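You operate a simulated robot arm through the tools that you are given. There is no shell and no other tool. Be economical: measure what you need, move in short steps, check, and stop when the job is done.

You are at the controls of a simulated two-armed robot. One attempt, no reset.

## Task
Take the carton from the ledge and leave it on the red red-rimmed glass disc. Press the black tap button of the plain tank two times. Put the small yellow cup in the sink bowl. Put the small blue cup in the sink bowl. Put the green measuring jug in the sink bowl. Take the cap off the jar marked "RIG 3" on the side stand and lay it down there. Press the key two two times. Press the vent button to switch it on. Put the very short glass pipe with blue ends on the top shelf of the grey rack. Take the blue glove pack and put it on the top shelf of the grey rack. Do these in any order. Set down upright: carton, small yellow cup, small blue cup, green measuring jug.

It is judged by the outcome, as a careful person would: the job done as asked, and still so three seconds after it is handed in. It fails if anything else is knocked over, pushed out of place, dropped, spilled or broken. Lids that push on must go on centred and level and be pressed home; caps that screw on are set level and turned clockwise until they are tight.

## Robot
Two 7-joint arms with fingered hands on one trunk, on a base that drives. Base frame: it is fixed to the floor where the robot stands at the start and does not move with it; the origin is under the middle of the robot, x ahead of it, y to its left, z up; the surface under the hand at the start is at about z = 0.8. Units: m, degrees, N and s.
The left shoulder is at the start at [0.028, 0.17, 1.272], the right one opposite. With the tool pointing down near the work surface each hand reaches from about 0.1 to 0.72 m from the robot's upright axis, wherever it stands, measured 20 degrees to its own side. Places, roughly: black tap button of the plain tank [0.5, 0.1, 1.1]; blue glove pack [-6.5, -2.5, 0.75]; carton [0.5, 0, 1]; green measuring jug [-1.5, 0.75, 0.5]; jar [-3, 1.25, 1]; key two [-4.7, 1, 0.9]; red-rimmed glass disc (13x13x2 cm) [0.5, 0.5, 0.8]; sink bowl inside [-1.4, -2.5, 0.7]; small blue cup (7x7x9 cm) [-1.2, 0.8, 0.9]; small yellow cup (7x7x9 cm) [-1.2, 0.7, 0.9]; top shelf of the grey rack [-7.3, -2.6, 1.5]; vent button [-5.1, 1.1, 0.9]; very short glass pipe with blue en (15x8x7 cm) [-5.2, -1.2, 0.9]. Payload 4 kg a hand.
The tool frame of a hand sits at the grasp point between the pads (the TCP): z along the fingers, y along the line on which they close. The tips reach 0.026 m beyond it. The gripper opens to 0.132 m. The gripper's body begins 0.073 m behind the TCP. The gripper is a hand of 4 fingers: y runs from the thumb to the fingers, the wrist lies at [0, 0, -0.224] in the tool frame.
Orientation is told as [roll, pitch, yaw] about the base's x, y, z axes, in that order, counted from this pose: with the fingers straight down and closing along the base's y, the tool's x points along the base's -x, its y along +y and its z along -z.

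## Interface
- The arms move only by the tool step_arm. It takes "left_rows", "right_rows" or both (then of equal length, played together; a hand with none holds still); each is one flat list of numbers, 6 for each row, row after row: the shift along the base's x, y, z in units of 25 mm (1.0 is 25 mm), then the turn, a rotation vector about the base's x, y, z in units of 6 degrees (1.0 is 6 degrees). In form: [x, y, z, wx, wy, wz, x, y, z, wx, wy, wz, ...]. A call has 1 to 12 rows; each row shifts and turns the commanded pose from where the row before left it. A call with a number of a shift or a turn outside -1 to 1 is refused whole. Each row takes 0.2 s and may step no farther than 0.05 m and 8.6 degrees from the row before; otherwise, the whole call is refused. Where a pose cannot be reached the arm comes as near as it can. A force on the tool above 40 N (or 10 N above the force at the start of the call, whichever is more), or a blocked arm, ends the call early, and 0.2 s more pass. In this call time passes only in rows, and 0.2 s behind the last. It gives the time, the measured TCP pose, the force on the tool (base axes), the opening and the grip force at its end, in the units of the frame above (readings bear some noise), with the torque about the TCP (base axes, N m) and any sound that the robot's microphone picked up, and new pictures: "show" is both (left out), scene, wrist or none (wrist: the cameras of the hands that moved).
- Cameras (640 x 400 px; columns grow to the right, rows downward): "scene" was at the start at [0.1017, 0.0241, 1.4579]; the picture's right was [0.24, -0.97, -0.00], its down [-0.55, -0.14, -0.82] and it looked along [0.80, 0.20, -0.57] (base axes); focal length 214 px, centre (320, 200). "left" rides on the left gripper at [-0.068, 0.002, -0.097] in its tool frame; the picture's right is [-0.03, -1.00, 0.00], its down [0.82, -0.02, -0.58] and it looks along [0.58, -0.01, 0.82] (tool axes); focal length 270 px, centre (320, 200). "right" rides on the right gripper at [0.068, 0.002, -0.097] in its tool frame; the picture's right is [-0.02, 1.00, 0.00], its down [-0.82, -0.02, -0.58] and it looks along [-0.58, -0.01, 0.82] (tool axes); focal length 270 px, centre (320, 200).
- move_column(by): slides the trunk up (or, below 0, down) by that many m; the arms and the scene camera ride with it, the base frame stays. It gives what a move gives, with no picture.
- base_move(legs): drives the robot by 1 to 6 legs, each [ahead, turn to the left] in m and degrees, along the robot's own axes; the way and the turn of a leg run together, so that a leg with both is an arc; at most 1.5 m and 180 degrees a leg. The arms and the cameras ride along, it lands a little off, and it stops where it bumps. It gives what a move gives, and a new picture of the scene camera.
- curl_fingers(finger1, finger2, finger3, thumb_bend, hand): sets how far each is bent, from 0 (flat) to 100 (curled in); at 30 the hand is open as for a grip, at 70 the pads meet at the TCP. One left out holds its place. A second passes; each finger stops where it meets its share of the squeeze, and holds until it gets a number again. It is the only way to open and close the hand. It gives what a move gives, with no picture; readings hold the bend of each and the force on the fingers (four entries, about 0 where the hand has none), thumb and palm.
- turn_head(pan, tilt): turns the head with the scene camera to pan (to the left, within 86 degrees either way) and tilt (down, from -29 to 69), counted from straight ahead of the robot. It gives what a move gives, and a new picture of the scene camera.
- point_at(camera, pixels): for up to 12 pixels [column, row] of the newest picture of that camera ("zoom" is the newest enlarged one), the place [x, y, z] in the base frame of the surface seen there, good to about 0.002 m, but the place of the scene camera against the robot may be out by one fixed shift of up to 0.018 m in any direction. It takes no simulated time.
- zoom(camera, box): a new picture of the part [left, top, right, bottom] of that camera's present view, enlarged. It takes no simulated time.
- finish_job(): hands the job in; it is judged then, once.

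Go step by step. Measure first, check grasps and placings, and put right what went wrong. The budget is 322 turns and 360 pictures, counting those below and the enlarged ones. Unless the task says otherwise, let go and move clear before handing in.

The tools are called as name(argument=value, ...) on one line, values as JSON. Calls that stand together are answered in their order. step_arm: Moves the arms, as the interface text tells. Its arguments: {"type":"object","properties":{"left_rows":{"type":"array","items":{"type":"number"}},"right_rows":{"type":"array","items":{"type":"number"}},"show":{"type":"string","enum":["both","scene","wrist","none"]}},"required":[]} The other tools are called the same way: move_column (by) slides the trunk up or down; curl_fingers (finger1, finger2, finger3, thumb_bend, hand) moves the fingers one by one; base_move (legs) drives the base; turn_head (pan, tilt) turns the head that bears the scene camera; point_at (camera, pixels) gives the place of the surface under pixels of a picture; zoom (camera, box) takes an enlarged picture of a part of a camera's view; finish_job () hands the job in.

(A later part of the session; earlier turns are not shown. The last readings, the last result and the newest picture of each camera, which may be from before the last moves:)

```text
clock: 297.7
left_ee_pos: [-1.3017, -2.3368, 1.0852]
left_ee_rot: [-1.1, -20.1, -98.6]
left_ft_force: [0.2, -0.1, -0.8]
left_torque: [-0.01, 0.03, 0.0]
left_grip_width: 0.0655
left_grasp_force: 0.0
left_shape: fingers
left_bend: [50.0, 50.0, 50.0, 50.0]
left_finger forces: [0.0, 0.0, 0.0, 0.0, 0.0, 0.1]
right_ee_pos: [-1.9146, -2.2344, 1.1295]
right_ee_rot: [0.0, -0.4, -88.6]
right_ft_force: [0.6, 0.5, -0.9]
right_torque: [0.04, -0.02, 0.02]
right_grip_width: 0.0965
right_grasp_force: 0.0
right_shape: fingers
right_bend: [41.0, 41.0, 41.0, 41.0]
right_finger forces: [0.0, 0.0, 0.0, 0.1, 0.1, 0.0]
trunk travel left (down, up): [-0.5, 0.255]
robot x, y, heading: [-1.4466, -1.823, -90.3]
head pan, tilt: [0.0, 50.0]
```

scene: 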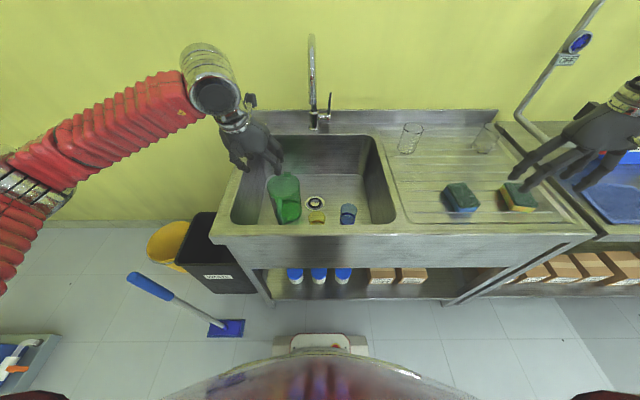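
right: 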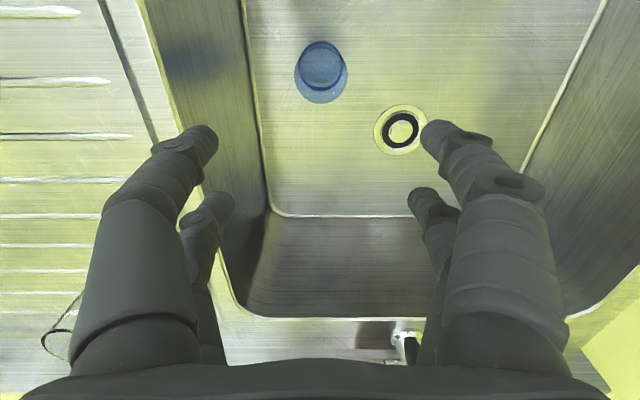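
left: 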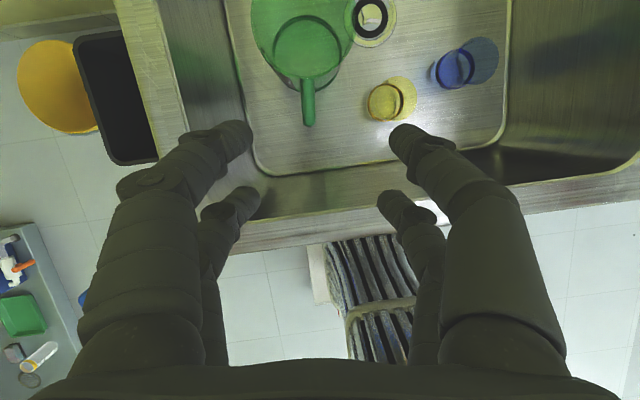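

The jug stands upright in the bowl beside both cups. I'll level the left hand, tuck it in, and back away toward the next area (jar stand near (-3,1.25)).

step_arm(left_rows=[0.1, 0.3, 0.3, 0.95, 0.1, 0, 0.1, 0.3, 0.3, 0.95, 0.1, 0, 0.1, 0.3, 0.3, 0.95, 0.1, 0, 0, 0, 0, 0.5, 0.1, 0.8, 0, 0, 0, 0, 0, 0.8], show="none")

base_move(legs=[[-0.45, 0], [0, -45]])

base_move(legs=[[0, -45]])

base_move(legs=[[0, -45]])

```text
clock: 298.9
left_ee_pos: [-1.2942, -2.3146, 1.107]
left_ee_rot: [-6.3, -0.6, -88.1]
left_ft_force: [-0.4, -0.9, -0.5]
left_torque: [0.03, -0.01, 0.02]
left_grip_width: 0.0655
left_grasp_force: 0.1
left_shape: fingers
left_bend: [50.0, 50.0, 50.0, 50.0]
left_finger forces: [0.0, 0.0, 0.0, 0.1, 0.1, 0.1]
right_ee_pos: [-1.9151, -2.2345, 1.1294]
right_ee_rot: [0.1, -0.3, -88.6]
right_ft_force: [-0.3, -0.2, -0.4]
right_torque: [0.0, -0.01, -0.02]
right_grip_width: 0.0966
right_grasp_force: 0.0
right_shape: fingers
right_bend: [41.0, 41.0, 41.0, 41.0]
right_finger forces: [0.0, 0.0, 0.0, 0.1, 0.1, 0.0]
trunk travel left (down, up): [-0.5, 0.255]
robot x, y, heading: [-1.4463, -1.8237, -90.4]
head pan, tilt: [0.0, 50.0]
```

```text
clock: 303.9
left_ee_pos: [-1.6829, -1.8261, 1.1071]
left_ee_rot: [-6.3, -0.5, -133.4]
left_ft_force: [0.5, -0.7, -0.3]
left_torque: [0.05, 0.02, 0.03]
left_grip_width: 0.0652
left_grasp_force: 0.0
left_shape: fingers
left_bend: [50.0, 50.0, 50.0, 50.0]
left_finger forces: [0.1, 0.0, 0.0, 0.1, 0.1, 0.1]
right_ee_pos: [-2.0629, -1.3296, 1.1285]
right_ee_rot: [0.1, -0.4, -133.8]
right_ft_force: [-0.7, -0.5, -0.1]
right_torque: [0.02, -0.02, 0.01]
right_grip_width: 0.0968
right_grasp_force: 0.1
right_shape: fingers
right_bend: [41.0, 41.0, 41.0, 41.0]
right_finger forces: [0.0, 0.0, 0.1, 0.0, 0.0, 0.0]
trunk travel left (down, up): [-0.5, 0.255]
robot x, y, heading: [-1.408, -1.4053, -135.9]
head pan, tilt: [0.0, 50.0]
```

scene: 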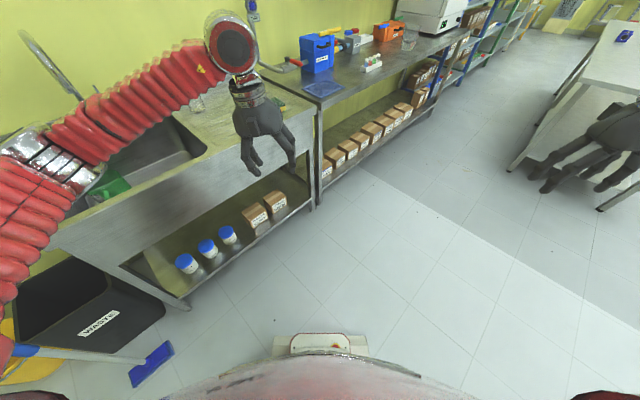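

```text
clock: 306.7
left_ee_pos: [-1.9021, -1.5221, 1.109]
left_ee_rot: [-6.0, -0.6, -176.7]
left_ft_force: [0.2, 0.9, -0.1]
left_torque: [-0.06, 0.01, 0.01]
left_grip_width: 0.0658
left_grasp_force: 0.1
left_shape: fingers
left_bend: [50.0, 50.0, 50.0, 50.0]
left_finger forces: [0.1, 0.0, 0.1, 0.0, 0.0, 0.0]
right_ee_pos: [-1.8353, -0.8996, 1.128]
right_ee_rot: [0.4, -0.2, -177.2]
right_ft_force: [-0.1, 1.4, -0.4]
right_torque: [-0.02, -0.02, 0.0]
right_grip_width: 0.0965
right_grasp_force: 0.1
right_shape: fingers
right_bend: [41.0, 41.0, 41.0, 41.0]
right_finger forces: [0.0, 0.0, 0.0, 0.0, 0.0, 0.0]
trunk travel left (down, up): [-0.5, 0.255]
robot x, y, heading: [-1.4123, -1.4489, -179.3]
head pan, tilt: [0.0, 50.0]
stopped in leg 1: the robot was blocked; the commanded pose is now the measured one
```

scene: 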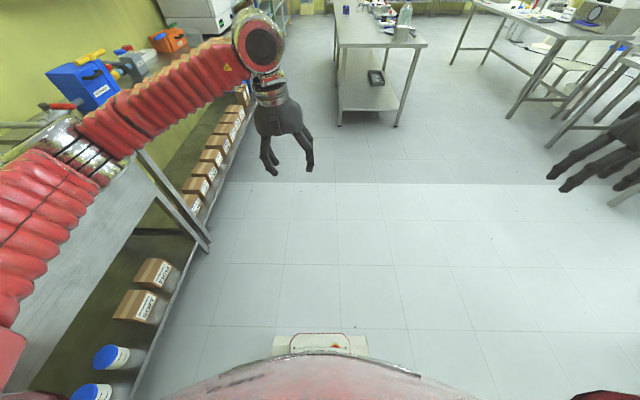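

```text
clock: 309.4
left_ee_pos: [-1.8171, -1.1613, 1.1095]
left_ee_rot: [-5.9, -0.5, 139.2]
left_ft_force: [0.4, 0.1, -0.6]
left_torque: [-0.04, 0.01, -0.01]
left_grip_width: 0.0658
left_grasp_force: 0.0
left_shape: fingers
left_bend: [50.0, 50.0, 50.0, 50.0]
left_finger forces: [0.0, 0.0, 0.0, 0.1, 0.1, 0.1]
right_ee_pos: [-1.3386, -0.7618, 1.1284]
right_ee_rot: [0.5, -0.5, 138.9]
right_ft_force: [0.3, -0.3, 0.0]
right_torque: [-0.02, 0.01, -0.03]
right_grip_width: 0.0965
right_grasp_force: 0.0
right_shape: fingers
right_bend: [41.0, 41.0, 41.0, 41.0]
right_finger forces: [0.1, 0.1, 0.0, 0.0, 0.0, 0.0]
trunk travel left (down, up): [-0.5, 0.255]
robot x, y, heading: [-1.4456, -1.4815, 136.1]
head pan, tilt: [0.0, 50.0]
stopped in leg 1: the robot was blocked; the commanded pose is now the measured one
```

scene: 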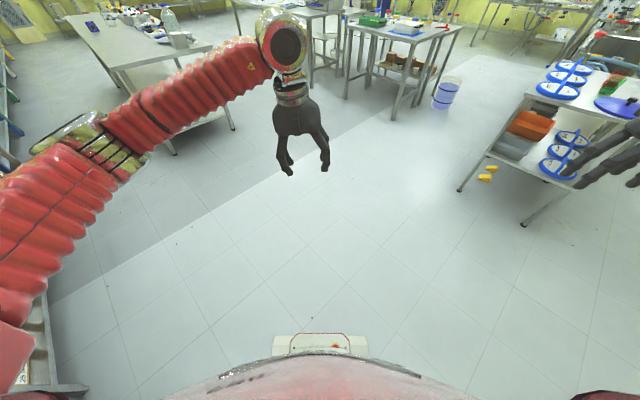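

Turned to 136°. Driving toward the stand.

base_move(legs=[[0, -6], [1.4, 0], [0.8, -10]])

turn_head(pan=-15, tilt=25)

```text
clock: 320.9
left_ee_pos: [-3.0422, 0.6441, 1.109]
left_ee_rot: [-6.2, -0.5, 122.5]
left_ft_force: [0.0, -0.9, -0.9]
left_torque: [-0.02, -0.02, 0.02]
left_grip_width: 0.066
left_grasp_force: 0.0
left_shape: fingers
left_bend: [50.0, 50.0, 50.0, 50.0]
left_finger forces: [0.0, 0.0, 0.1, 0.1, 0.0, 0.0]
right_ee_pos: [-2.4688, 0.8906, 1.1299]
right_ee_rot: [0.2, -0.4, 122.2]
right_ft_force: [0.3, 0.1, -0.5]
right_torque: [0.01, -0.03, -0.01]
right_grip_width: 0.0964
right_grasp_force: 0.0
right_shape: fingers
right_bend: [41.0, 41.0, 41.0, 41.0]
right_finger forces: [0.0, 0.0, 0.0, 0.0, 0.0, 0.1]
trunk travel left (down, up): [-0.5, 0.255]
robot x, y, heading: [-2.7678, 0.2362, 119.5]
head pan, tilt: [0.0, 50.0]
```

scene: 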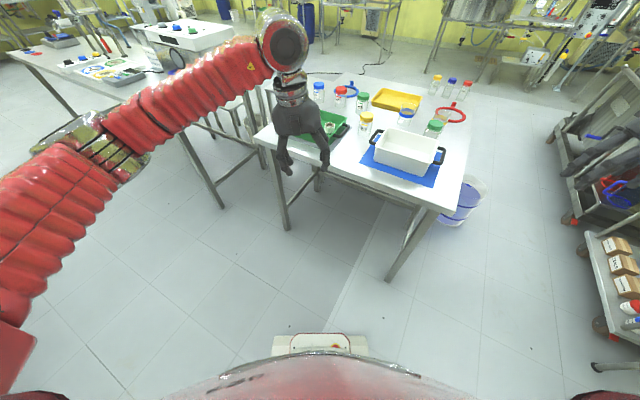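

```text
clock: 321.7
left_ee_pos: [-3.0429, 0.6437, 1.1089]
left_ee_rot: [-6.2, -0.5, 122.5]
left_ft_force: [0.3, 0.4, 0.1]
left_torque: [0.0, 0.0, -0.02]
left_grip_width: 0.0659
left_grasp_force: 0.0
left_shape: fingers
left_bend: [50.0, 50.0, 50.0, 50.0]
left_finger forces: [0.2, 0.0, 0.0, 0.0, 0.0, 0.0]
right_ee_pos: [-2.4678, 0.8892, 1.1305]
right_ee_rot: [0.3, -0.4, 122.3]
right_ft_force: [0.5, 0.4, -0.7]
right_torque: [-0.02, 0.02, 0.0]
right_grip_width: 0.0961
right_grasp_force: 0.1
right_shape: fingers
right_bend: [41.0, 41.0, 41.0, 41.0]
right_finger forces: [0.0, 0.1, 0.0, 0.1, 0.1, 0.0]
trunk travel left (down, up): [-0.5, 0.255]
robot x, y, heading: [-2.7707, 0.235, 119.4]
head pan, tilt: [-15.0, 25.0]
```

scene: 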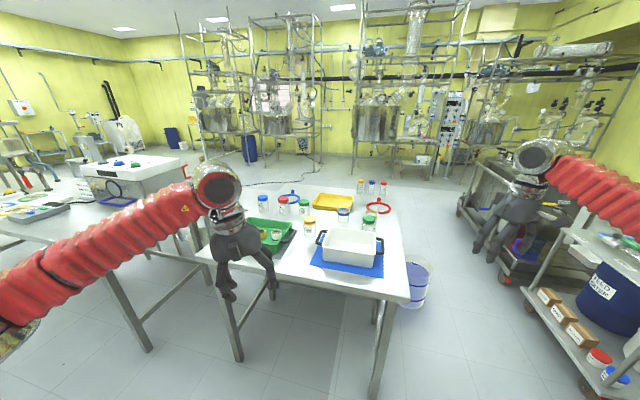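

The stand has a group of jars with coloured caps near (310,215). Zooming to read the labels.

zoom(camera="scene", box=[235, 175, 405, 285])

```text
3.64 times, centred on (320, 230) of scene
```

zoom: 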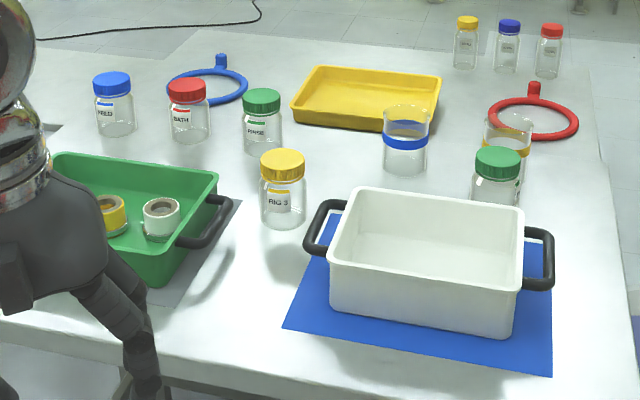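

point_at(camera="zoom", pixels=[[283, 155], [260, 165], [305, 165], [283, 225], [262, 205], [306, 205], [300, 300], [230, 210], [240, 330], [30, 320], [355, 140], [345, 200]])

```text
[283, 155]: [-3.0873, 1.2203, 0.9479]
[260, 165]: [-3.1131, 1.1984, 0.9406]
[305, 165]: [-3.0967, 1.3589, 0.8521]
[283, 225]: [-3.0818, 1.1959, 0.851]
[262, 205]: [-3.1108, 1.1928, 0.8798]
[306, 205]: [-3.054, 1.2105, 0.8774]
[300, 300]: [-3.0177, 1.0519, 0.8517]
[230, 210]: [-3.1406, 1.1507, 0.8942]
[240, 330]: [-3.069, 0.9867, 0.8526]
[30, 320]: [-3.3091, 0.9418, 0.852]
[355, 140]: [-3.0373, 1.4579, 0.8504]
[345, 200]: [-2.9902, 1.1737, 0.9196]
```

The RIG 3 jar (yellow cap) is at about (-3.083,1.215), top z about 0.935. I'll drive in front of it, jar slightly to the right.

base_move(legs=[[0, 20], [0.5, 0], [0, -25]])

base_move(legs=[[0, -24]])

turn_head(pan=-10, tilt=50)

```text
clock: 327.3
left_ee_pos: [-3.3827, 0.982, 1.1102]
left_ee_rot: [-6.2, -0.5, 117.9]
left_ft_force: [-0.4, 0.1, -0.6]
left_torque: [-0.01, 0.01, 0.01]
left_grip_width: 0.0657
left_grasp_force: 0.1
left_shape: fingers
left_bend: [50.0, 50.0, 50.0, 50.0]
left_finger forces: [0.0, 0.1, 0.0, 0.0, 0.1, 0.1]
right_ee_pos: [-2.7908, 1.1796, 1.1316]
right_ee_rot: [0.3, -0.5, 117.5]
right_ft_force: [0.7, -0.3, -0.5]
right_torque: [-0.03, 0.0, 0.02]
right_grip_width: 0.0963
right_grasp_force: 0.1
right_shape: fingers
right_bend: [41.0, 41.0, 41.0, 41.0]
right_finger forces: [0.1, 0.1, 0.0, 0.1, 0.1, 0.1]
trunk travel left (down, up): [-0.5, 0.255]
robot x, y, heading: [-3.1664, 0.5394, 115.0]
head pan, tilt: [-15.0, 25.0]
```

scene: 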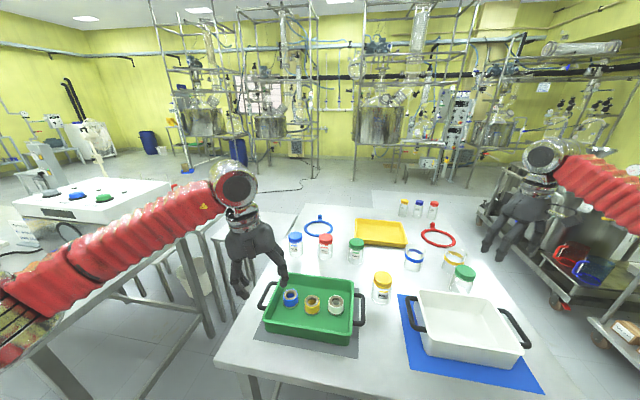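

```text
clock: 329.0
left_ee_pos: [-3.1842, 1.0335, 1.1091]
left_ee_rot: [-6.3, -0.4, 93.9]
left_ft_force: [0.6, -0.3, 0.0]
left_torque: [-0.03, 0.0, -0.01]
left_grip_width: 0.0659
left_grasp_force: 0.1
left_shape: fingers
left_bend: [50.0, 50.0, 50.0, 50.0]
left_finger forces: [0.0, 0.0, 0.1, 0.0, 0.1, 0.1]
right_ee_pos: [-2.563, 0.9728, 1.1312]
right_ee_rot: [0.2, -0.3, 93.6]
right_ft_force: [-0.7, -0.2, -0.5]
right_torque: [-0.05, 0.03, 0.0]
right_grip_width: 0.0965
right_grasp_force: 0.1
right_shape: fingers
right_bend: [41.0, 41.0, 41.0, 41.0]
right_finger forces: [0.1, 0.0, 0.1, 0.0, 0.1, 0.0]
trunk travel left (down, up): [-0.5, 0.255]
robot x, y, heading: [-3.1891, 0.5399, 91.5]
head pan, tilt: [-15.0, 25.0]
```

scene: 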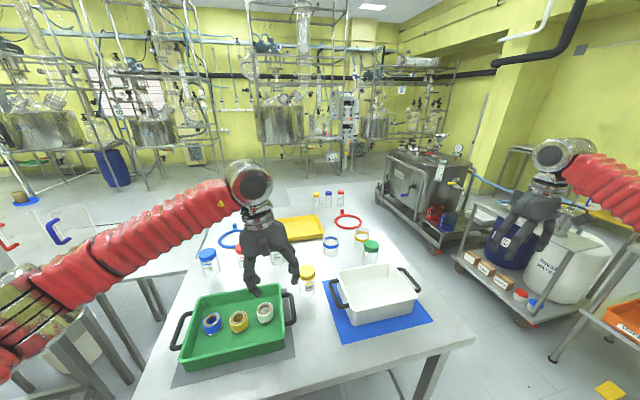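

```text
clock: 329.9
left_ee_pos: [-3.1838, 1.0332, 1.1103]
left_ee_rot: [-6.2, -0.5, 93.9]
left_ft_force: [-0.5, -0.3, -0.4]
left_torque: [-0.01, 0.0, -0.04]
left_grip_width: 0.0659
left_grasp_force: 0.1
left_shape: fingers
left_bend: [50.0, 50.0, 50.0, 50.0]
left_finger forces: [0.1, 0.1, 0.1, 0.1, 0.1, 0.1]
right_ee_pos: [-2.5631, 0.9727, 1.1324]
right_ee_rot: [0.2, -0.4, 93.6]
right_ft_force: [0.1, -0.3, -0.2]
right_torque: [-0.01, -0.02, 0.01]
right_grip_width: 0.0965
right_grasp_force: 0.0
right_shape: fingers
right_bend: [41.0, 41.0, 41.0, 41.0]
right_finger forces: [0.0, 0.0, 0.1, 0.1, 0.0, 0.0]
trunk travel left (down, up): [-0.5, 0.255]
robot x, y, heading: [-3.1924, 0.5396, 91.7]
head pan, tilt: [-10.0, 50.0]
```

scene: 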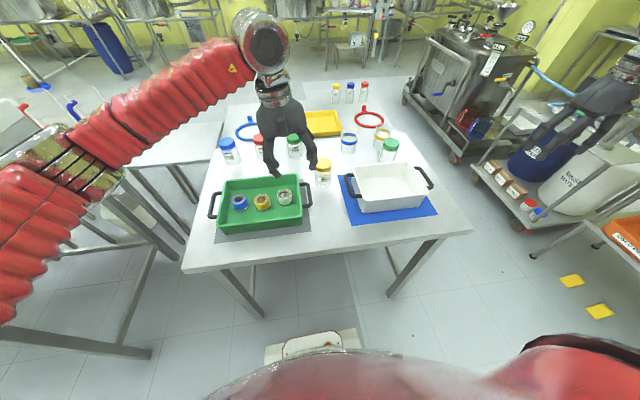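

point_at(camera="scene", pixels=[[323, 162], [316, 166], [330, 166], [323, 186], [330, 230], [350, 185], [310, 188]])

step_arm(left_rows=[-0.7, -0.5, 0, 0, 0, 0, -0.7, -0.5, 0, 0, 0, 0, -0.7, -0.5, 0, 0, 0, 0, -0.7, -0.5, 0, 0, 0, 0, -0.7, -0.5, 0, 0, 0, 0, -0.7, -0.5, 0, 0, 0, 0, 0, 0, 0, 0, 0, 0, 0, 0, 0, 0, 0, 0, 0, 0, 0, 0, 0, 0, 0, 0, 0, 0, 0, 0, 0, 0, 0, 0, 0, 0, 0, 0, 0, 0, 0, 0], right_rows=[-1, 0.3, 0, 0, 0, 0, -1, 0.3, 0, 0, 0, 0, -1, 0.3, 0, 0, 0, 0, -1, 0.3, 0, 0, 0, 0, -1, 0.3, 0, 0, 0, 0, -1, 0.3, 0, 0, 0, 0, -1, 0.3, 0, 0, 0, 0, -1, 0.3, 0, 0, 0, 0, -1, 0.3, 0, 0, 0, 0, -1, 0.3, 0, 0, 0, 0, -1, 0.3, 0, 0, 0, 0, -1, 0.3, 0, 0, 0, 0], show="none")

step_arm(right_rows=[-1, 0.5, 0, 0, 0, 0, -1, 0.5, 0, 0, 0, 0, -1, 0.5, 0, 0, 0, 0, -1, 0.5, 0, 0, 0, 0, -1, 0.5, 0, 0, 0, 0, -1, 0.5, 0, 0, 0, 0, -1, 0.5, 0, 0, 0, 0, -1, 0.5, 0, 0, 0, 0])

```text
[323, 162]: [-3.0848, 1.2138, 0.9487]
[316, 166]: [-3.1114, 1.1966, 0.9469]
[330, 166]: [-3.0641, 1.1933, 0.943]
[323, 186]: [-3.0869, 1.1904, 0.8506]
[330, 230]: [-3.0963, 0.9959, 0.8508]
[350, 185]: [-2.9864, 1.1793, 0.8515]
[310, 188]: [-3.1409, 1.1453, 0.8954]
```

```text
clock: 332.5
left_ee_pos: [-3.2888, 0.9587, 1.1106]
left_ee_rot: [-6.2, -0.5, 93.9]
left_ft_force: [-0.7, 0.4, -0.3]
left_torque: [0.0, -0.03, 0.04]
left_grip_width: 0.066
left_grasp_force: 0.1
left_shape: fingers
left_bend: [50.0, 50.0, 50.0, 50.0]
left_finger forces: [0.0, 0.0, 0.0, 0.1, 0.1, 0.1]
right_ee_pos: [-2.8638, 1.0612, 1.1303]
right_ee_rot: [0.2, -0.3, 93.6]
right_ft_force: [-0.3, -0.6, 0.2]
right_torque: [-0.03, -0.01, 0.01]
right_grip_width: 0.0964
right_grasp_force: 0.1
right_shape: fingers
right_bend: [41.0, 41.0, 41.0, 41.0]
right_finger forces: [0.0, 0.0, 0.0, 0.1, 0.1, 0.1]
trunk travel left (down, up): [-0.5, 0.255]
robot x, y, heading: [-3.1916, 0.5409, 91.2]
head pan, tilt: [-10.0, 50.0]
```

```text
clock: 334.3
left_ee_pos: [-3.2892, 0.9586, 1.1092]
left_ee_rot: [-6.3, -0.5, 93.9]
left_ft_force: [-0.2, 0.1, -1.4]
left_torque: [0.02, -0.03, -0.01]
left_grip_width: 0.066
left_grasp_force: 0.0
left_shape: fingers
left_bend: [50.0, 50.0, 50.0, 50.0]
left_finger forces: [0.0, 0.1, 0.0, 0.0, 0.1, 0.0]
right_ee_pos: [-3.0652, 1.1616, 1.1309]
right_ee_rot: [0.2, -0.3, 93.6]
right_ft_force: [0.3, -0.2, 0.1]
right_torque: [0.01, -0.01, -0.01]
right_grip_width: 0.0966
right_grasp_force: 0.0
right_shape: fingers
right_bend: [41.0, 41.0, 41.0, 41.0]
right_finger forces: [0.1, 0.0, 0.1, 0.0, 0.0, 0.0]
trunk travel left (down, up): [-0.5, 0.255]
robot x, y, heading: [-3.1877, 0.5399, 91.4]
head pan, tilt: [-10.0, 50.0]
```

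scene: 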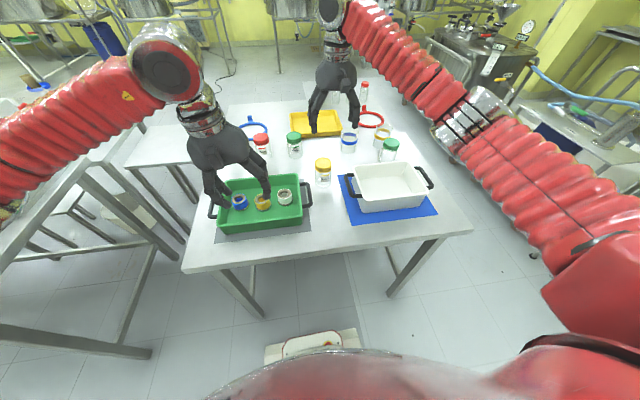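
right: 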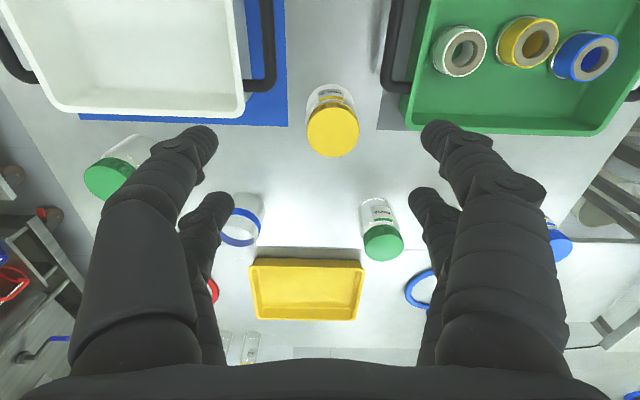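

point_at(camera="right", pixels=[[333, 132], [309, 130], [357, 132], [333, 109], [333, 153], [326, 95], [273, 60], [385, 80], [345, 60], [300, 170]])

zoom(camera="right", box=[260, 60, 420, 180])

```text
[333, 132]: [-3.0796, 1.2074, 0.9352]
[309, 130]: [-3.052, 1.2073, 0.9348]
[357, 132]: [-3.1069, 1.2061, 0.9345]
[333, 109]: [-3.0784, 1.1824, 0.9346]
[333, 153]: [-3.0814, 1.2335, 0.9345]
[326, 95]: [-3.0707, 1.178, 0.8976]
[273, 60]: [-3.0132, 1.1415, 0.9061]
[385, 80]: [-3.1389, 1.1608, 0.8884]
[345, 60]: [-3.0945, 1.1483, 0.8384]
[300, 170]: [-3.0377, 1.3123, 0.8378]
```

```text
3.33 times, centred on (340, 120) of right
```

zoom: 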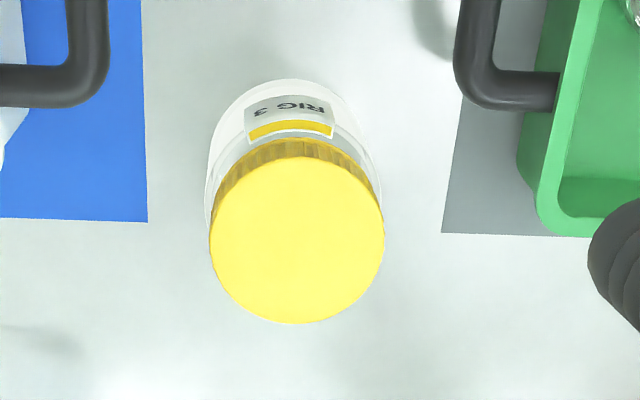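

The cap is centred at (-3.0796,1.2075), 55 mm wide, top z 0.935, label "RIG 3" confirmed. I'll move over it with the hand pre-turned 60° clockwise, ready to unscrew counter-clockwise.

curl_fingers(hand="right", finger1=46, finger2=46, finger3=46, thumb_bend=46)

step_arm(right_rows=[-0.06, 0.18, -0.5, 0, 0, -1, -0.06, 0.18, -0.5, 0, 0, -1, -0.06, 0.18, -0.5, 0, 0, -1, -0.06, 0.18, -0.5, 0, 0, -1, -0.06, 0.18, -0.5, 0, 0, -1, -0.06, 0.18, -0.5, 0, 0, -1, -0.06, 0.18, -0.5, 0, 0, -1, -0.06, 0.18, -0.5, 0, 0, -1, -0.06, 0.18, -0.5, 0, 0, -1, -0.06, 0.18, -0.5, 0, 0, -1], show="wrist")

```text
clock: 335.3
left_ee_pos: [-3.2899, 0.9584, 1.1103]
left_ee_rot: [-6.2, -0.5, 93.9]
left_ft_force: [-0.8, -0.3, 0.1]
left_torque: [-0.01, 0.02, 0.0]
left_grip_width: 0.0659
left_grasp_force: 0.0
left_shape: fingers
left_bend: [50.0, 50.0, 50.0, 50.0]
left_finger forces: [0.1, 0.0, 0.0, 0.0, 0.1, 0.1]
right_ee_pos: [-3.0634, 1.1623, 1.1299]
right_ee_rot: [0.2, -0.4, 93.6]
right_ft_force: [-0.6, 0.5, 0.1]
right_torque: [0.0, 0.01, -0.02]
right_grip_width: 0.0801
right_grasp_force: 0.1
right_shape: fingers
right_bend: [46.0, 46.0, 46.0, 46.0]
right_finger forces: [0.1, 0.1, 0.0, 0.0, 0.0, 0.1]
trunk travel left (down, up): [-0.5, 0.255]
robot x, y, heading: [-3.1894, 0.5411, 91.5]
head pan, tilt: [-10.0, 50.0]
```

```text
clock: 337.5
left_ee_pos: [-3.2873, 0.9579, 1.1097]
left_ee_rot: [-6.1, -0.6, 93.9]
left_ft_force: [-0.1, 0.1, 0.1]
left_torque: [0.01, 0.01, 0.0]
left_grip_width: 0.0661
left_grasp_force: 0.0
left_shape: fingers
left_bend: [50.0, 50.0, 50.0, 50.0]
left_finger forces: [0.1, 0.1, 0.1, 0.0, 0.0, 0.0]
right_ee_pos: [-3.0773, 1.2062, 1.0054]
right_ee_rot: [0.2, -0.4, 33.4]
right_ft_force: [0.2, 0.0, -0.2]
right_torque: [-0.03, 0.01, -0.04]
right_grip_width: 0.08
right_grasp_force: 0.1
right_shape: fingers
right_bend: [46.0, 46.0, 46.0, 46.0]
right_finger forces: [0.0, 0.0, 0.0, 0.0, 0.0, 0.0]
trunk travel left (down, up): [-0.5, 0.255]
robot x, y, heading: [-3.1873, 0.5387, 91.5]
head pan, tilt: [-10.0, 50.0]
```

right: 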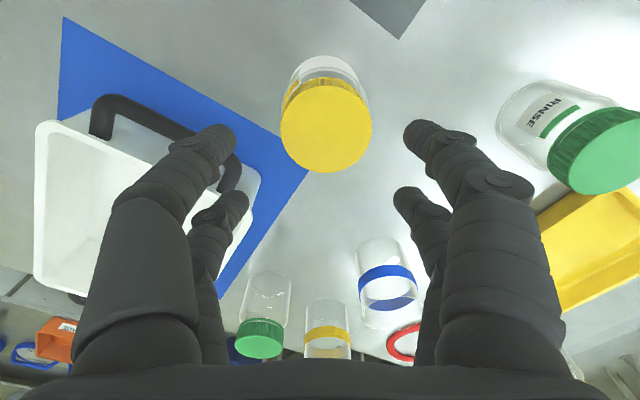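

Aligned. Descending so the fingertips cover the cap but stay above the tub handle.

step_arm(right_rows=[-0.05, 0.02, -0.9, 0, 0, 0, -0.05, 0.03, -0.9, 0, 0, 0, 0, 0, -0.8, 0, 0, 0], show="wrist")

curl_fingers(hand="right", finger1=60, finger2=60, finger3=60, thumb_bend=60)

```text
clock: 338.3
left_ee_pos: [-3.2883, 0.9587, 1.1106]
left_ee_rot: [-6.2, -0.5, 94.0]
left_ft_force: [-0.6, 0.2, 0.9]
left_torque: [-0.01, 0.01, 0.01]
left_grip_width: 0.0659
left_grasp_force: 0.1
left_shape: fingers
left_bend: [50.0, 50.0, 50.0, 50.0]
left_finger forces: [0.0, 0.0, 0.1, 0.0, 0.0, 0.0]
right_ee_pos: [-3.0792, 1.2092, 0.9422]
right_ee_rot: [0.1, -0.4, 33.5]
right_ft_force: [0.4, -0.2, -0.2]
right_torque: [0.01, 0.01, 0.04]
right_grip_width: 0.0798
right_grasp_force: 0.1
right_shape: fingers
right_bend: [46.0, 46.0, 46.0, 46.0]
right_finger forces: [0.0, 0.0, 0.1, 0.0, 0.0, 0.1]
trunk travel left (down, up): [-0.5, 0.255]
robot x, y, heading: [-3.1917, 0.5392, 91.7]
head pan, tilt: [-10.0, 50.0]
```

right: 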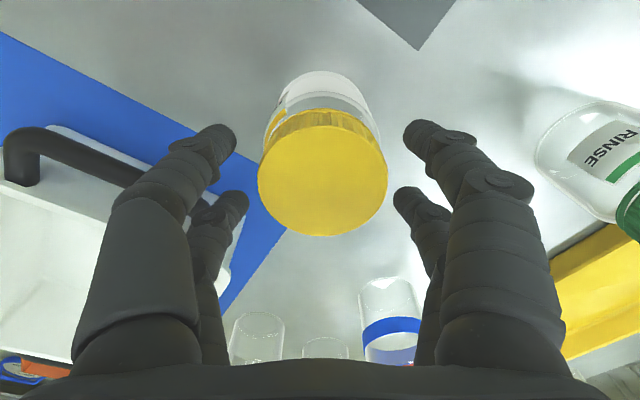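

```text
clock: 339.3
left_ee_pos: [-3.2896, 0.9577, 1.1095]
left_ee_rot: [-6.2, -0.5, 93.8]
left_ft_force: [0.7, 0.3, 0.6]
left_torque: [0.0, 0.0, 0.01]
left_grip_width: 0.0657
left_grasp_force: 0.0
left_shape: fingers
left_bend: [50.0, 50.0, 50.0, 50.0]
left_finger forces: [0.1, 0.1, 0.0, 0.1, 0.0, 0.1]
right_ee_pos: [-3.0796, 1.2079, 0.9434]
right_ee_rot: [0.1, -0.3, 33.6]
right_ft_force: [0.5, -0.1, -1.0]
right_torque: [0.01, 0.01, 0.0]
right_grip_width: 0.0464
right_grasp_force: 5.7
right_shape: fingers
right_bend: [55.0, 56.0, 57.0, 58.0]
right_finger forces: [3.4, 2.6, 2.2, 0.0, 3.7, 0.1]
trunk travel left (down, up): [-0.5, 0.255]
robot x, y, heading: [-3.1897, 0.5419, 91.6]
head pan, tilt: [-10.0, 50.0]
```

The cap is gripped. I'll squeeze a bit more and try turning counter-clockwise 24°, watching whether the jar turns.

curl_fingers(hand="right", finger1=64, finger2=64, finger3=64, thumb_bend=64)

step_arm(right_rows=[0, 0, 0, 0, 0, 1, 0, 0, 0, 0, 0, 1, 0, 0, 0, 0, 0, 1, 0, 0, 0, 0, 0, 1], show="wrist")

```text
clock: 340.3
left_ee_pos: [-3.2892, 0.9578, 1.1097]
left_ee_rot: [-6.2, -0.5, 94.0]
left_ft_force: [0.0, -0.2, -0.4]
left_torque: [0.04, 0.05, -0.01]
left_grip_width: 0.066
left_grasp_force: 0.0
left_shape: fingers
left_bend: [50.0, 50.0, 50.0, 50.0]
left_finger forces: [0.0, 0.0, 0.0, 0.0, 0.0, 0.0]
right_ee_pos: [-3.0786, 1.2083, 0.9435]
right_ee_rot: [0.1, -0.4, 33.6]
right_ft_force: [-0.5, -0.3, 0.0]
right_torque: [-0.01, 0.02, -0.01]
right_grip_width: 0.0454
right_grasp_force: 12.1
right_shape: fingers
right_bend: [55.0, 56.0, 58.0, 60.0]
right_finger forces: [5.8, 5.9, 4.5, 0.0, 6.9, 0.0]
trunk travel left (down, up): [-0.5, 0.255]
robot x, y, heading: [-3.19, 0.5394, 91.5]
head pan, tilt: [-10.0, 50.0]
```

```text
clock: 341.3
left_ee_pos: [-3.2886, 0.9574, 1.1098]
left_ee_rot: [-6.2, -0.6, 93.9]
left_ft_force: [-0.3, 0.4, 0.0]
left_torque: [0.0, 0.03, -0.02]
left_grip_width: 0.0659
left_grasp_force: 0.0
left_shape: fingers
left_bend: [50.0, 50.0, 50.0, 50.0]
left_finger forces: [0.1, 0.1, 0.0, 0.0, 0.1, 0.1]
right_ee_pos: [-3.0793, 1.208, 0.9426]
right_ee_rot: [0.2, -0.3, 57.8]
right_ft_force: [-0.4, -0.2, -0.2]
right_torque: [0.02, 0.02, -0.02]
right_grip_width: 0.0454
right_grasp_force: 11.5
right_shape: fingers
right_bend: [55.0, 56.0, 58.0, 60.0]
right_finger forces: [5.8, 6.0, 4.6, 0.0, 6.9, 0.0]
trunk travel left (down, up): [-0.5, 0.255]
robot x, y, heading: [-3.1937, 0.5395, 91.4]
head pan, tilt: [-10.0, 50.0]
```

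right: 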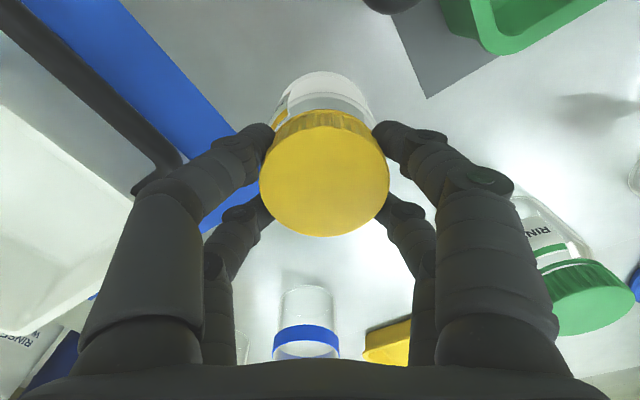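

The label stayed put in the hand's view, so the whole jar turns with the cap: it must be held. I'll lift the jar slightly by its cap, move 6 cm further back into free space, then steady its body with the left hand.

step_arm(right_rows=[0, 0, 0.6, 0, 0, 0.5, 0, 0, 0.6, 0, 0, 0.5], show="none")

base_move(legs=[[0.06, 0]])

zoom(camera="right", box=[0, 0, 640, 400])

```text
clock: 341.9
left_ee_pos: [-3.2875, 0.9578, 1.1104]
left_ee_rot: [-6.2, -0.5, 93.9]
left_ft_force: [0.5, -0.2, 0.0]
left_torque: [-0.03, -0.02, -0.02]
left_grip_width: 0.0662
left_grasp_force: 0.0
left_shape: fingers
left_bend: [50.0, 50.0, 50.0, 50.0]
left_finger forces: [0.0, 0.1, 0.1, 0.1, 0.0, 0.0]
right_ee_pos: [-3.0801, 1.2087, 0.9722]
right_ee_rot: [0.2, -0.4, 63.6]
right_ft_force: [-0.5, 0.9, -1.5]
right_torque: [0.02, -0.01, 0.01]
right_grip_width: 0.0452
right_grasp_force: 11.3
right_shape: fingers
right_bend: [55.0, 56.0, 58.0, 60.0]
right_finger forces: [5.8, 6.2, 4.4, 0.0, 7.0, 0.1]
trunk travel left (down, up): [-0.5, 0.255]
robot x, y, heading: [-3.1922, 0.5424, 91.6]
head pan, tilt: [-10.0, 50.0]
```

```text
clock: 342.9
left_ee_pos: [-3.2889, 1.0225, 1.1094]
left_ee_rot: [-6.2, -0.3, 93.9]
left_ft_force: [-1.1, 0.1, -0.3]
left_torque: [-0.04, 0.01, 0.0]
left_grip_width: 0.0661
left_grasp_force: 0.0
left_shape: fingers
left_bend: [50.0, 50.0, 50.0, 50.0]
left_finger forces: [0.1, 0.0, 0.0, 0.1, 0.0, 0.1]
right_ee_pos: [-3.0792, 1.2711, 0.969]
right_ee_rot: [0.0, -0.2, 63.4]
right_ft_force: [0.4, 0.7, -2.5]
right_torque: [-0.03, 0.0, -0.04]
right_grip_width: 0.0454
right_grasp_force: 12.0
right_shape: fingers
right_bend: [55.0, 56.0, 58.0, 60.0]
right_finger forces: [5.8, 6.0, 4.5, 0.1, 7.0, 0.0]
trunk travel left (down, up): [-0.5, 0.255]
robot x, y, heading: [-3.1947, 0.6009, 91.0]
head pan, tilt: [-10.0, 50.0]
```

scene: 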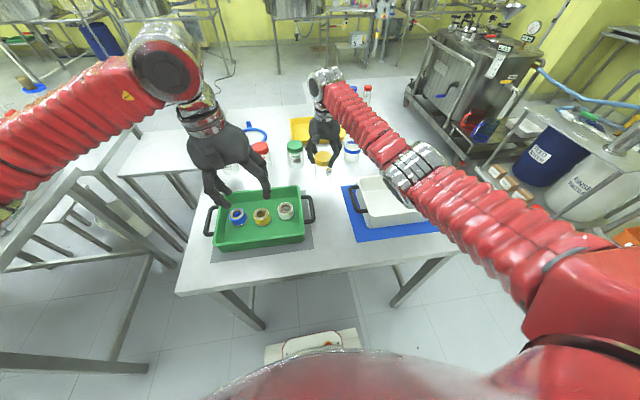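

```text
1.00 times, centred on (320, 200) of right (not enlarged: the box is as wide or as high as the picture)
```

zoom: 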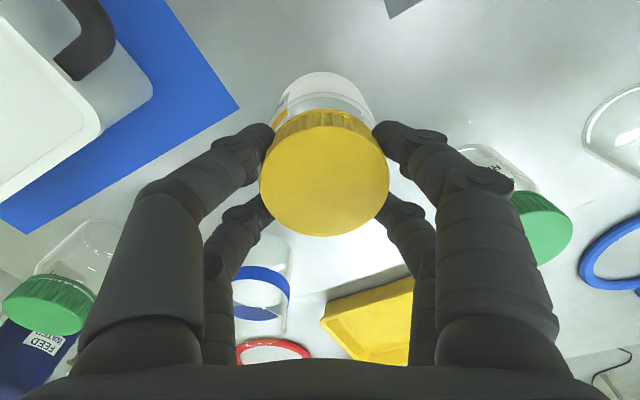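

point_at(camera="zoom", pixels=[[262, 283], [240, 305], [290, 300], [545, 215], [520, 200], [490, 160], [60, 300], [350, 310]])

step_arm(right_rows=[0, -0.2, -0.5, 0, 0, -0.8, 0, -0.2, -0.3, 0, 0, -0.8, 0, 0, -0.15, 0, 0, 0, 0, 0, -0.12, 0, 0, 0], show="none")

```text
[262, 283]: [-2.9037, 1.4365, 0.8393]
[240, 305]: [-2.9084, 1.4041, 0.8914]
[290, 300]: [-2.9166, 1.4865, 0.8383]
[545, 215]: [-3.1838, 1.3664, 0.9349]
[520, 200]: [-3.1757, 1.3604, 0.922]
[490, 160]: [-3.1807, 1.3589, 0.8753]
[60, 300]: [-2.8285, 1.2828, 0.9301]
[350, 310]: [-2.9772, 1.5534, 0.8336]
```

```text
clock: 343.9
left_ee_pos: [-3.2913, 1.0191, 1.1099]
left_ee_rot: [-6.2, -0.5, 93.8]
left_ft_force: [0.9, -0.4, -0.1]
left_torque: [0.01, -0.01, -0.06]
left_grip_width: 0.0663
left_grasp_force: 0.1
left_shape: fingers
left_bend: [50.0, 50.0, 50.0, 50.0]
left_finger forces: [0.1, 0.0, 0.0, 0.0, 0.0, 0.1]
right_ee_pos: [-3.0788, 1.2583, 0.9454]
right_ee_rot: [0.0, -0.5, 53.7]
right_ft_force: [0.5, -0.1, -1.9]
right_torque: [-0.02, -0.01, 0.0]
right_grip_width: 0.0454
right_grasp_force: 11.4
right_shape: fingers
right_bend: [55.0, 56.0, 58.0, 60.0]
right_finger forces: [5.8, 6.0, 4.5, 0.1, 7.0, 0.1]
trunk travel left (down, up): [-0.5, 0.255]
robot x, y, heading: [-3.1886, 0.6032, 91.1]
head pan, tilt: [-10.0, 50.0]
```

The neighbours are clear. I'll settle the jar, then bring the left hand in from the front, tilted 40° down.

step_arm(right_rows=[0, 0, -0.12, 0, 0, 0, 0, 0, 0, 0, 0, 0, 0, 0, 0, 0, 0, 0, 0, 0, 0, 0, 0, 0, 0, 0, 0, 0, 0, 0, 0, 0, 0, 0, 0, 0, 0, 0, 0, 0, 0, 0, 0, 0, 0, 0, 0, 0, 0, 0, 0, 0, 0, 0], left_rows=[0.94, 0.4, -0.2, 0.92, 0.11, 0, 0.94, 0.4, -0.2, 0.92, 0.11, 0, 0.94, 0.4, -0.2, 0.92, 0.11, 0, 0.94, 0.4, -0.5, 0.92, 0.11, 0, 0.94, 0.4, -0.5, 0.92, 0.11, 0, 0.94, 0.4, -0.6, 0.92, 0.11, -0.2, 0.94, 0.4, -0.7, 0.92, 0.11, -0.2, 0.94, 0.4, -0.8, 0.92, 0.11, -0.2, 0.94, 0.4, -0.9, 0.92, 0.11, 0])

```text
clock: 345.9
left_ee_pos: [-3.0773, 1.1111, 0.9961]
left_ee_rot: [-1.2, -50.4, 87.5]
left_ft_force: [-0.5, 0.3, 0.9]
left_torque: [-0.02, 0.0, -0.01]
left_grip_width: 0.0658
left_grasp_force: 0.1
left_shape: fingers
left_bend: [50.0, 50.0, 50.0, 50.0]
left_finger forces: [0.0, 0.1, 0.0, 0.0, 0.1, 0.1]
right_ee_pos: [-3.0784, 1.2578, 0.9418]
right_ee_rot: [0.2, -0.4, 53.8]
right_ft_force: [0.4, 0.8, -1.4]
right_torque: [0.0, -0.04, 0.03]
right_grip_width: 0.0452
right_grasp_force: 11.4
right_shape: fingers
right_bend: [55.0, 56.0, 58.0, 60.0]
right_finger forces: [5.8, 6.0, 4.7, 0.1, 7.1, 0.0]
trunk travel left (down, up): [-0.5, 0.255]
robot x, y, heading: [-3.1892, 0.6024, 91.2]
head pan, tilt: [-10.0, 50.0]
```

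scene: 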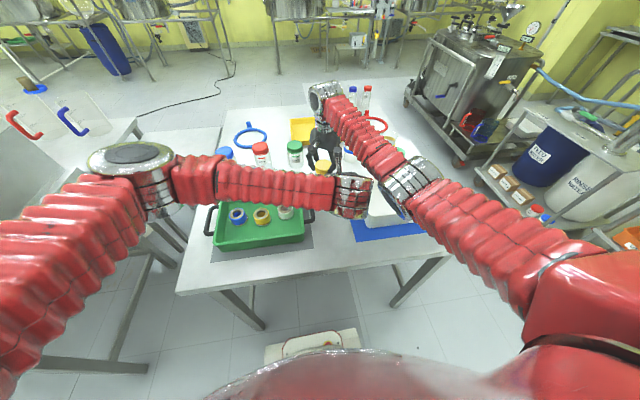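
right: 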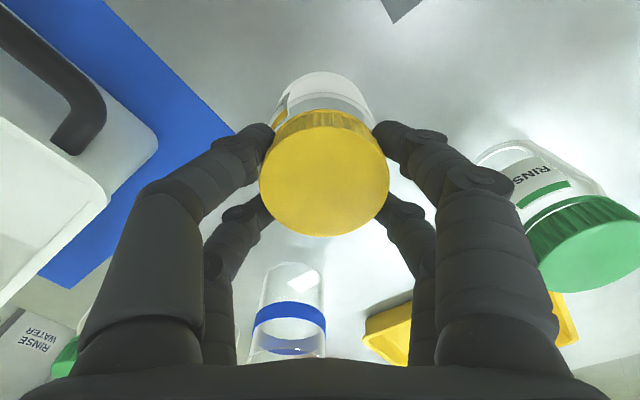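
left: 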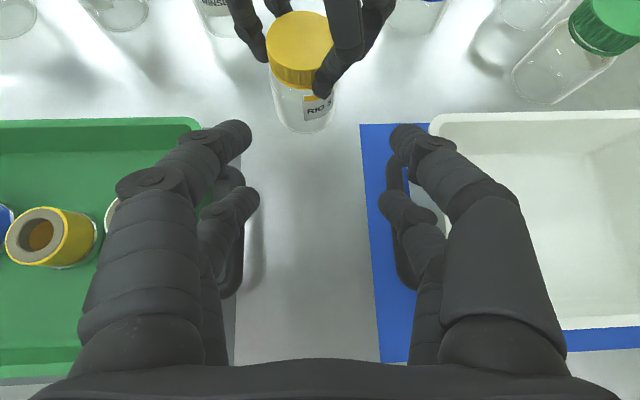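

The jar stands in the left hand's view at (303,90). I'll open the right hand and raise it a little, then bring the left hand onto the jar body.

curl_fingers(hand="right", finger1=46, finger2=46, finger3=46, thumb_bend=46)

step_arm(right_rows=[0, 0, 0.8, 0, 0, 0, 0, 0, 0.8, 0, 0, 0, 0, 0, 0.4, 0, 0, 0.6, 0, 0, 0, 0, 0, 0.8, 0, 0, 0, 0, 0, 0.8, 0, 0, 0, 0, 0, 0.8], left_rows=[0, 0, 0, 0.3, 0, 0.1, 0, 0, 0, 0.3, 0, 0.1, -0.02, 0, 0, 0.2, 0, 0.2, -0.02, 0.8, -0.8, 0, 0, 0, -0.02, 0.8, -0.8, 0, 0, 0, -0.02, 0.8, -0.8, 0, 0, 0])

```text
clock: 346.9
left_ee_pos: [-3.0776, 1.1105, 0.9955]
left_ee_rot: [-1.2, -50.2, 87.7]
left_ft_force: [0.3, 0.1, 0.0]
left_torque: [0.02, 0.01, 0.03]
left_grip_width: 0.066
left_grasp_force: 0.1
left_shape: fingers
left_bend: [50.0, 50.0, 50.0, 50.0]
left_finger forces: [0.1, 0.0, 0.0, 0.0, 0.0, 0.1]
right_ee_pos: [-3.0787, 1.2587, 0.9419]
right_ee_rot: [0.2, -0.4, 53.8]
right_ft_force: [-0.4, 1.1, -0.8]
right_torque: [-0.02, -0.03, 0.02]
right_grip_width: 0.079
right_grasp_force: 0.2
right_shape: fingers
right_bend: [46.0, 46.0, 46.0, 46.0]
right_finger forces: [0.1, 0.0, 0.0, 0.0, 0.0, 0.0]
trunk travel left (down, up): [-0.5, 0.255]
robot x, y, heading: [-3.1882, 0.605, 91.3]
head pan, tilt: [-10.0, 50.0]
```

```text
clock: 348.3
left_ee_pos: [-3.0797, 1.1702, 0.934]
left_ee_rot: [-1.0, -55.0, 89.7]
left_ft_force: [0.5, -0.3, -0.1]
left_torque: [-0.03, 0.0, 0.0]
left_grip_width: 0.0659
left_grasp_force: 0.1
left_shape: fingers
left_bend: [50.0, 50.0, 50.0, 50.0]
left_finger forces: [0.0, 0.1, 0.1, 0.1, 0.1, 0.0]
right_ee_pos: [-3.0788, 1.2584, 0.9907]
right_ee_rot: [0.1, -0.4, 71.9]
right_ft_force: [0.8, 0.1, 0.2]
right_torque: [0.01, 0.0, -0.01]
right_grip_width: 0.0789
right_grasp_force: 0.1
right_shape: fingers
right_bend: [46.0, 46.0, 46.0, 46.0]
right_finger forces: [0.0, 0.0, 0.0, 0.0, 0.0, 0.1]
trunk travel left (down, up): [-0.5, 0.255]
robot x, y, heading: [-3.1936, 0.5984, 91.3]
head pan, tilt: [-10.0, 50.0]
```

scene: 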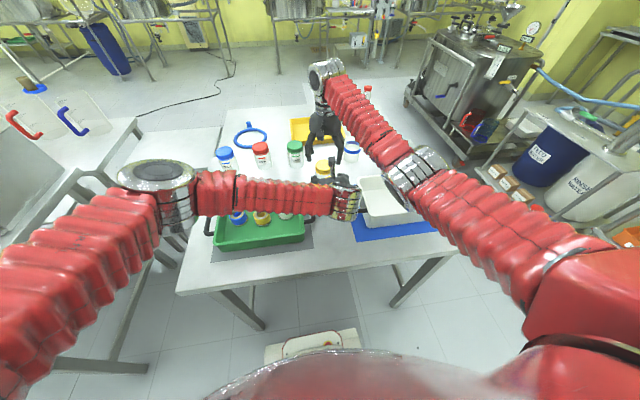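
right: 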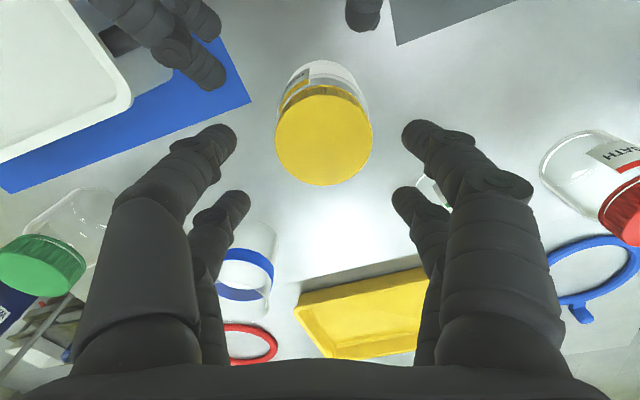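
left: 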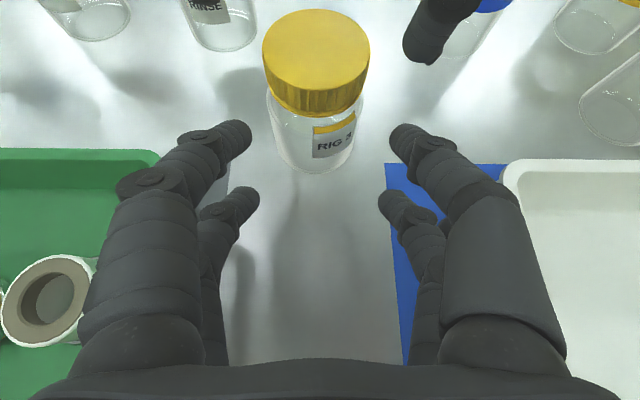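

curl_fingers(hand="left", finger1=44, finger2=44, finger3=44, thumb_bend=44)

step_arm(left_rows=[0, 0.8, -0.7, 0, 0, 0, 0, 0.9, -0.7, 0, 0, 0, 0, 0.9, -0.7, 0, 0, 0, 0, 0.8, -0.7, 0, 0, 0], show="wrist")

```text
clock: 349.3
left_ee_pos: [-3.0787, 1.1694, 0.9343]
left_ee_rot: [-1.0, -55.1, 89.9]
left_ft_force: [-0.5, -0.5, 0.7]
left_torque: [0.03, 0.0, 0.01]
left_grip_width: 0.0856
left_grasp_force: 0.0
left_shape: fingers
left_bend: [44.0, 44.0, 44.0, 44.0]
left_finger forces: [0.0, 0.0, 0.0, 0.0, 0.0, 0.0]
right_ee_pos: [-3.0777, 1.2567, 0.9919]
right_ee_rot: [0.2, -0.5, 71.7]
right_ft_force: [0.1, 0.7, 0.2]
right_torque: [-0.01, 0.03, 0.02]
right_grip_width: 0.0788
right_grasp_force: 0.1
right_shape: fingers
right_bend: [46.0, 46.0, 46.0, 46.0]
right_finger forces: [0.0, 0.0, 0.1, 0.0, 0.0, 0.0]
trunk travel left (down, up): [-0.5, 0.255]
robot x, y, heading: [-3.1961, 0.6038, 91.3]
head pan, tilt: [-10.0, 50.0]
```

```text
clock: 350.5
left_ee_pos: [-3.0755, 1.2589, 0.8774]
left_ee_rot: [-0.8, -56.4, 89.3]
left_ft_force: [1.4, -2.6, 21.5]
left_torque: [0.09, 1.15, 0.24]
left_grip_width: 0.086
left_grasp_force: 10.3
left_shape: fingers
left_bend: [44.0, 43.0, 44.0, 44.0]
left_finger forces: [0.1, 19.8, 1.4, 0.1, 0.0, 0.1]
right_ee_pos: [-3.0788, 1.2586, 0.9929]
right_ee_rot: [0.1, -0.4, 71.8]
right_ft_force: [-0.2, 0.4, -0.5]
right_torque: [-0.03, -0.01, 0.0]
right_grip_width: 0.0792
right_grasp_force: 0.2
right_shape: fingers
right_bend: [46.0, 46.0, 46.0, 46.0]
right_finger forces: [0.0, 0.0, 0.0, 0.1, 0.0, 0.0]
trunk travel left (down, up): [-0.5, 0.255]
robot x, y, heading: [-3.1909, 0.6004, 91.2]
head pan, tilt: [-10.0, 50.0]
stopped in row 4 (left hand): the force on the tool passed its limit at 47 N (the readings are from after the stop); the commanded pose is now the measured one
```

left: 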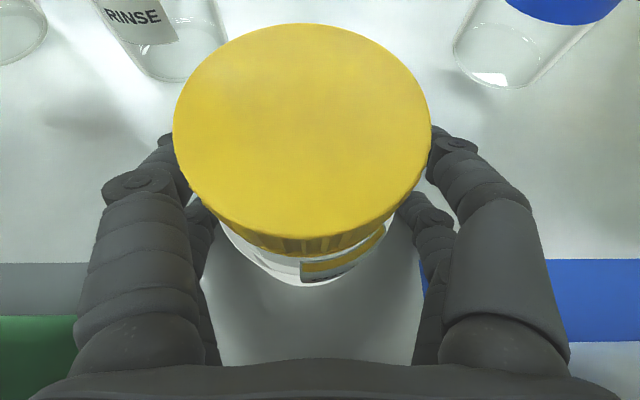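

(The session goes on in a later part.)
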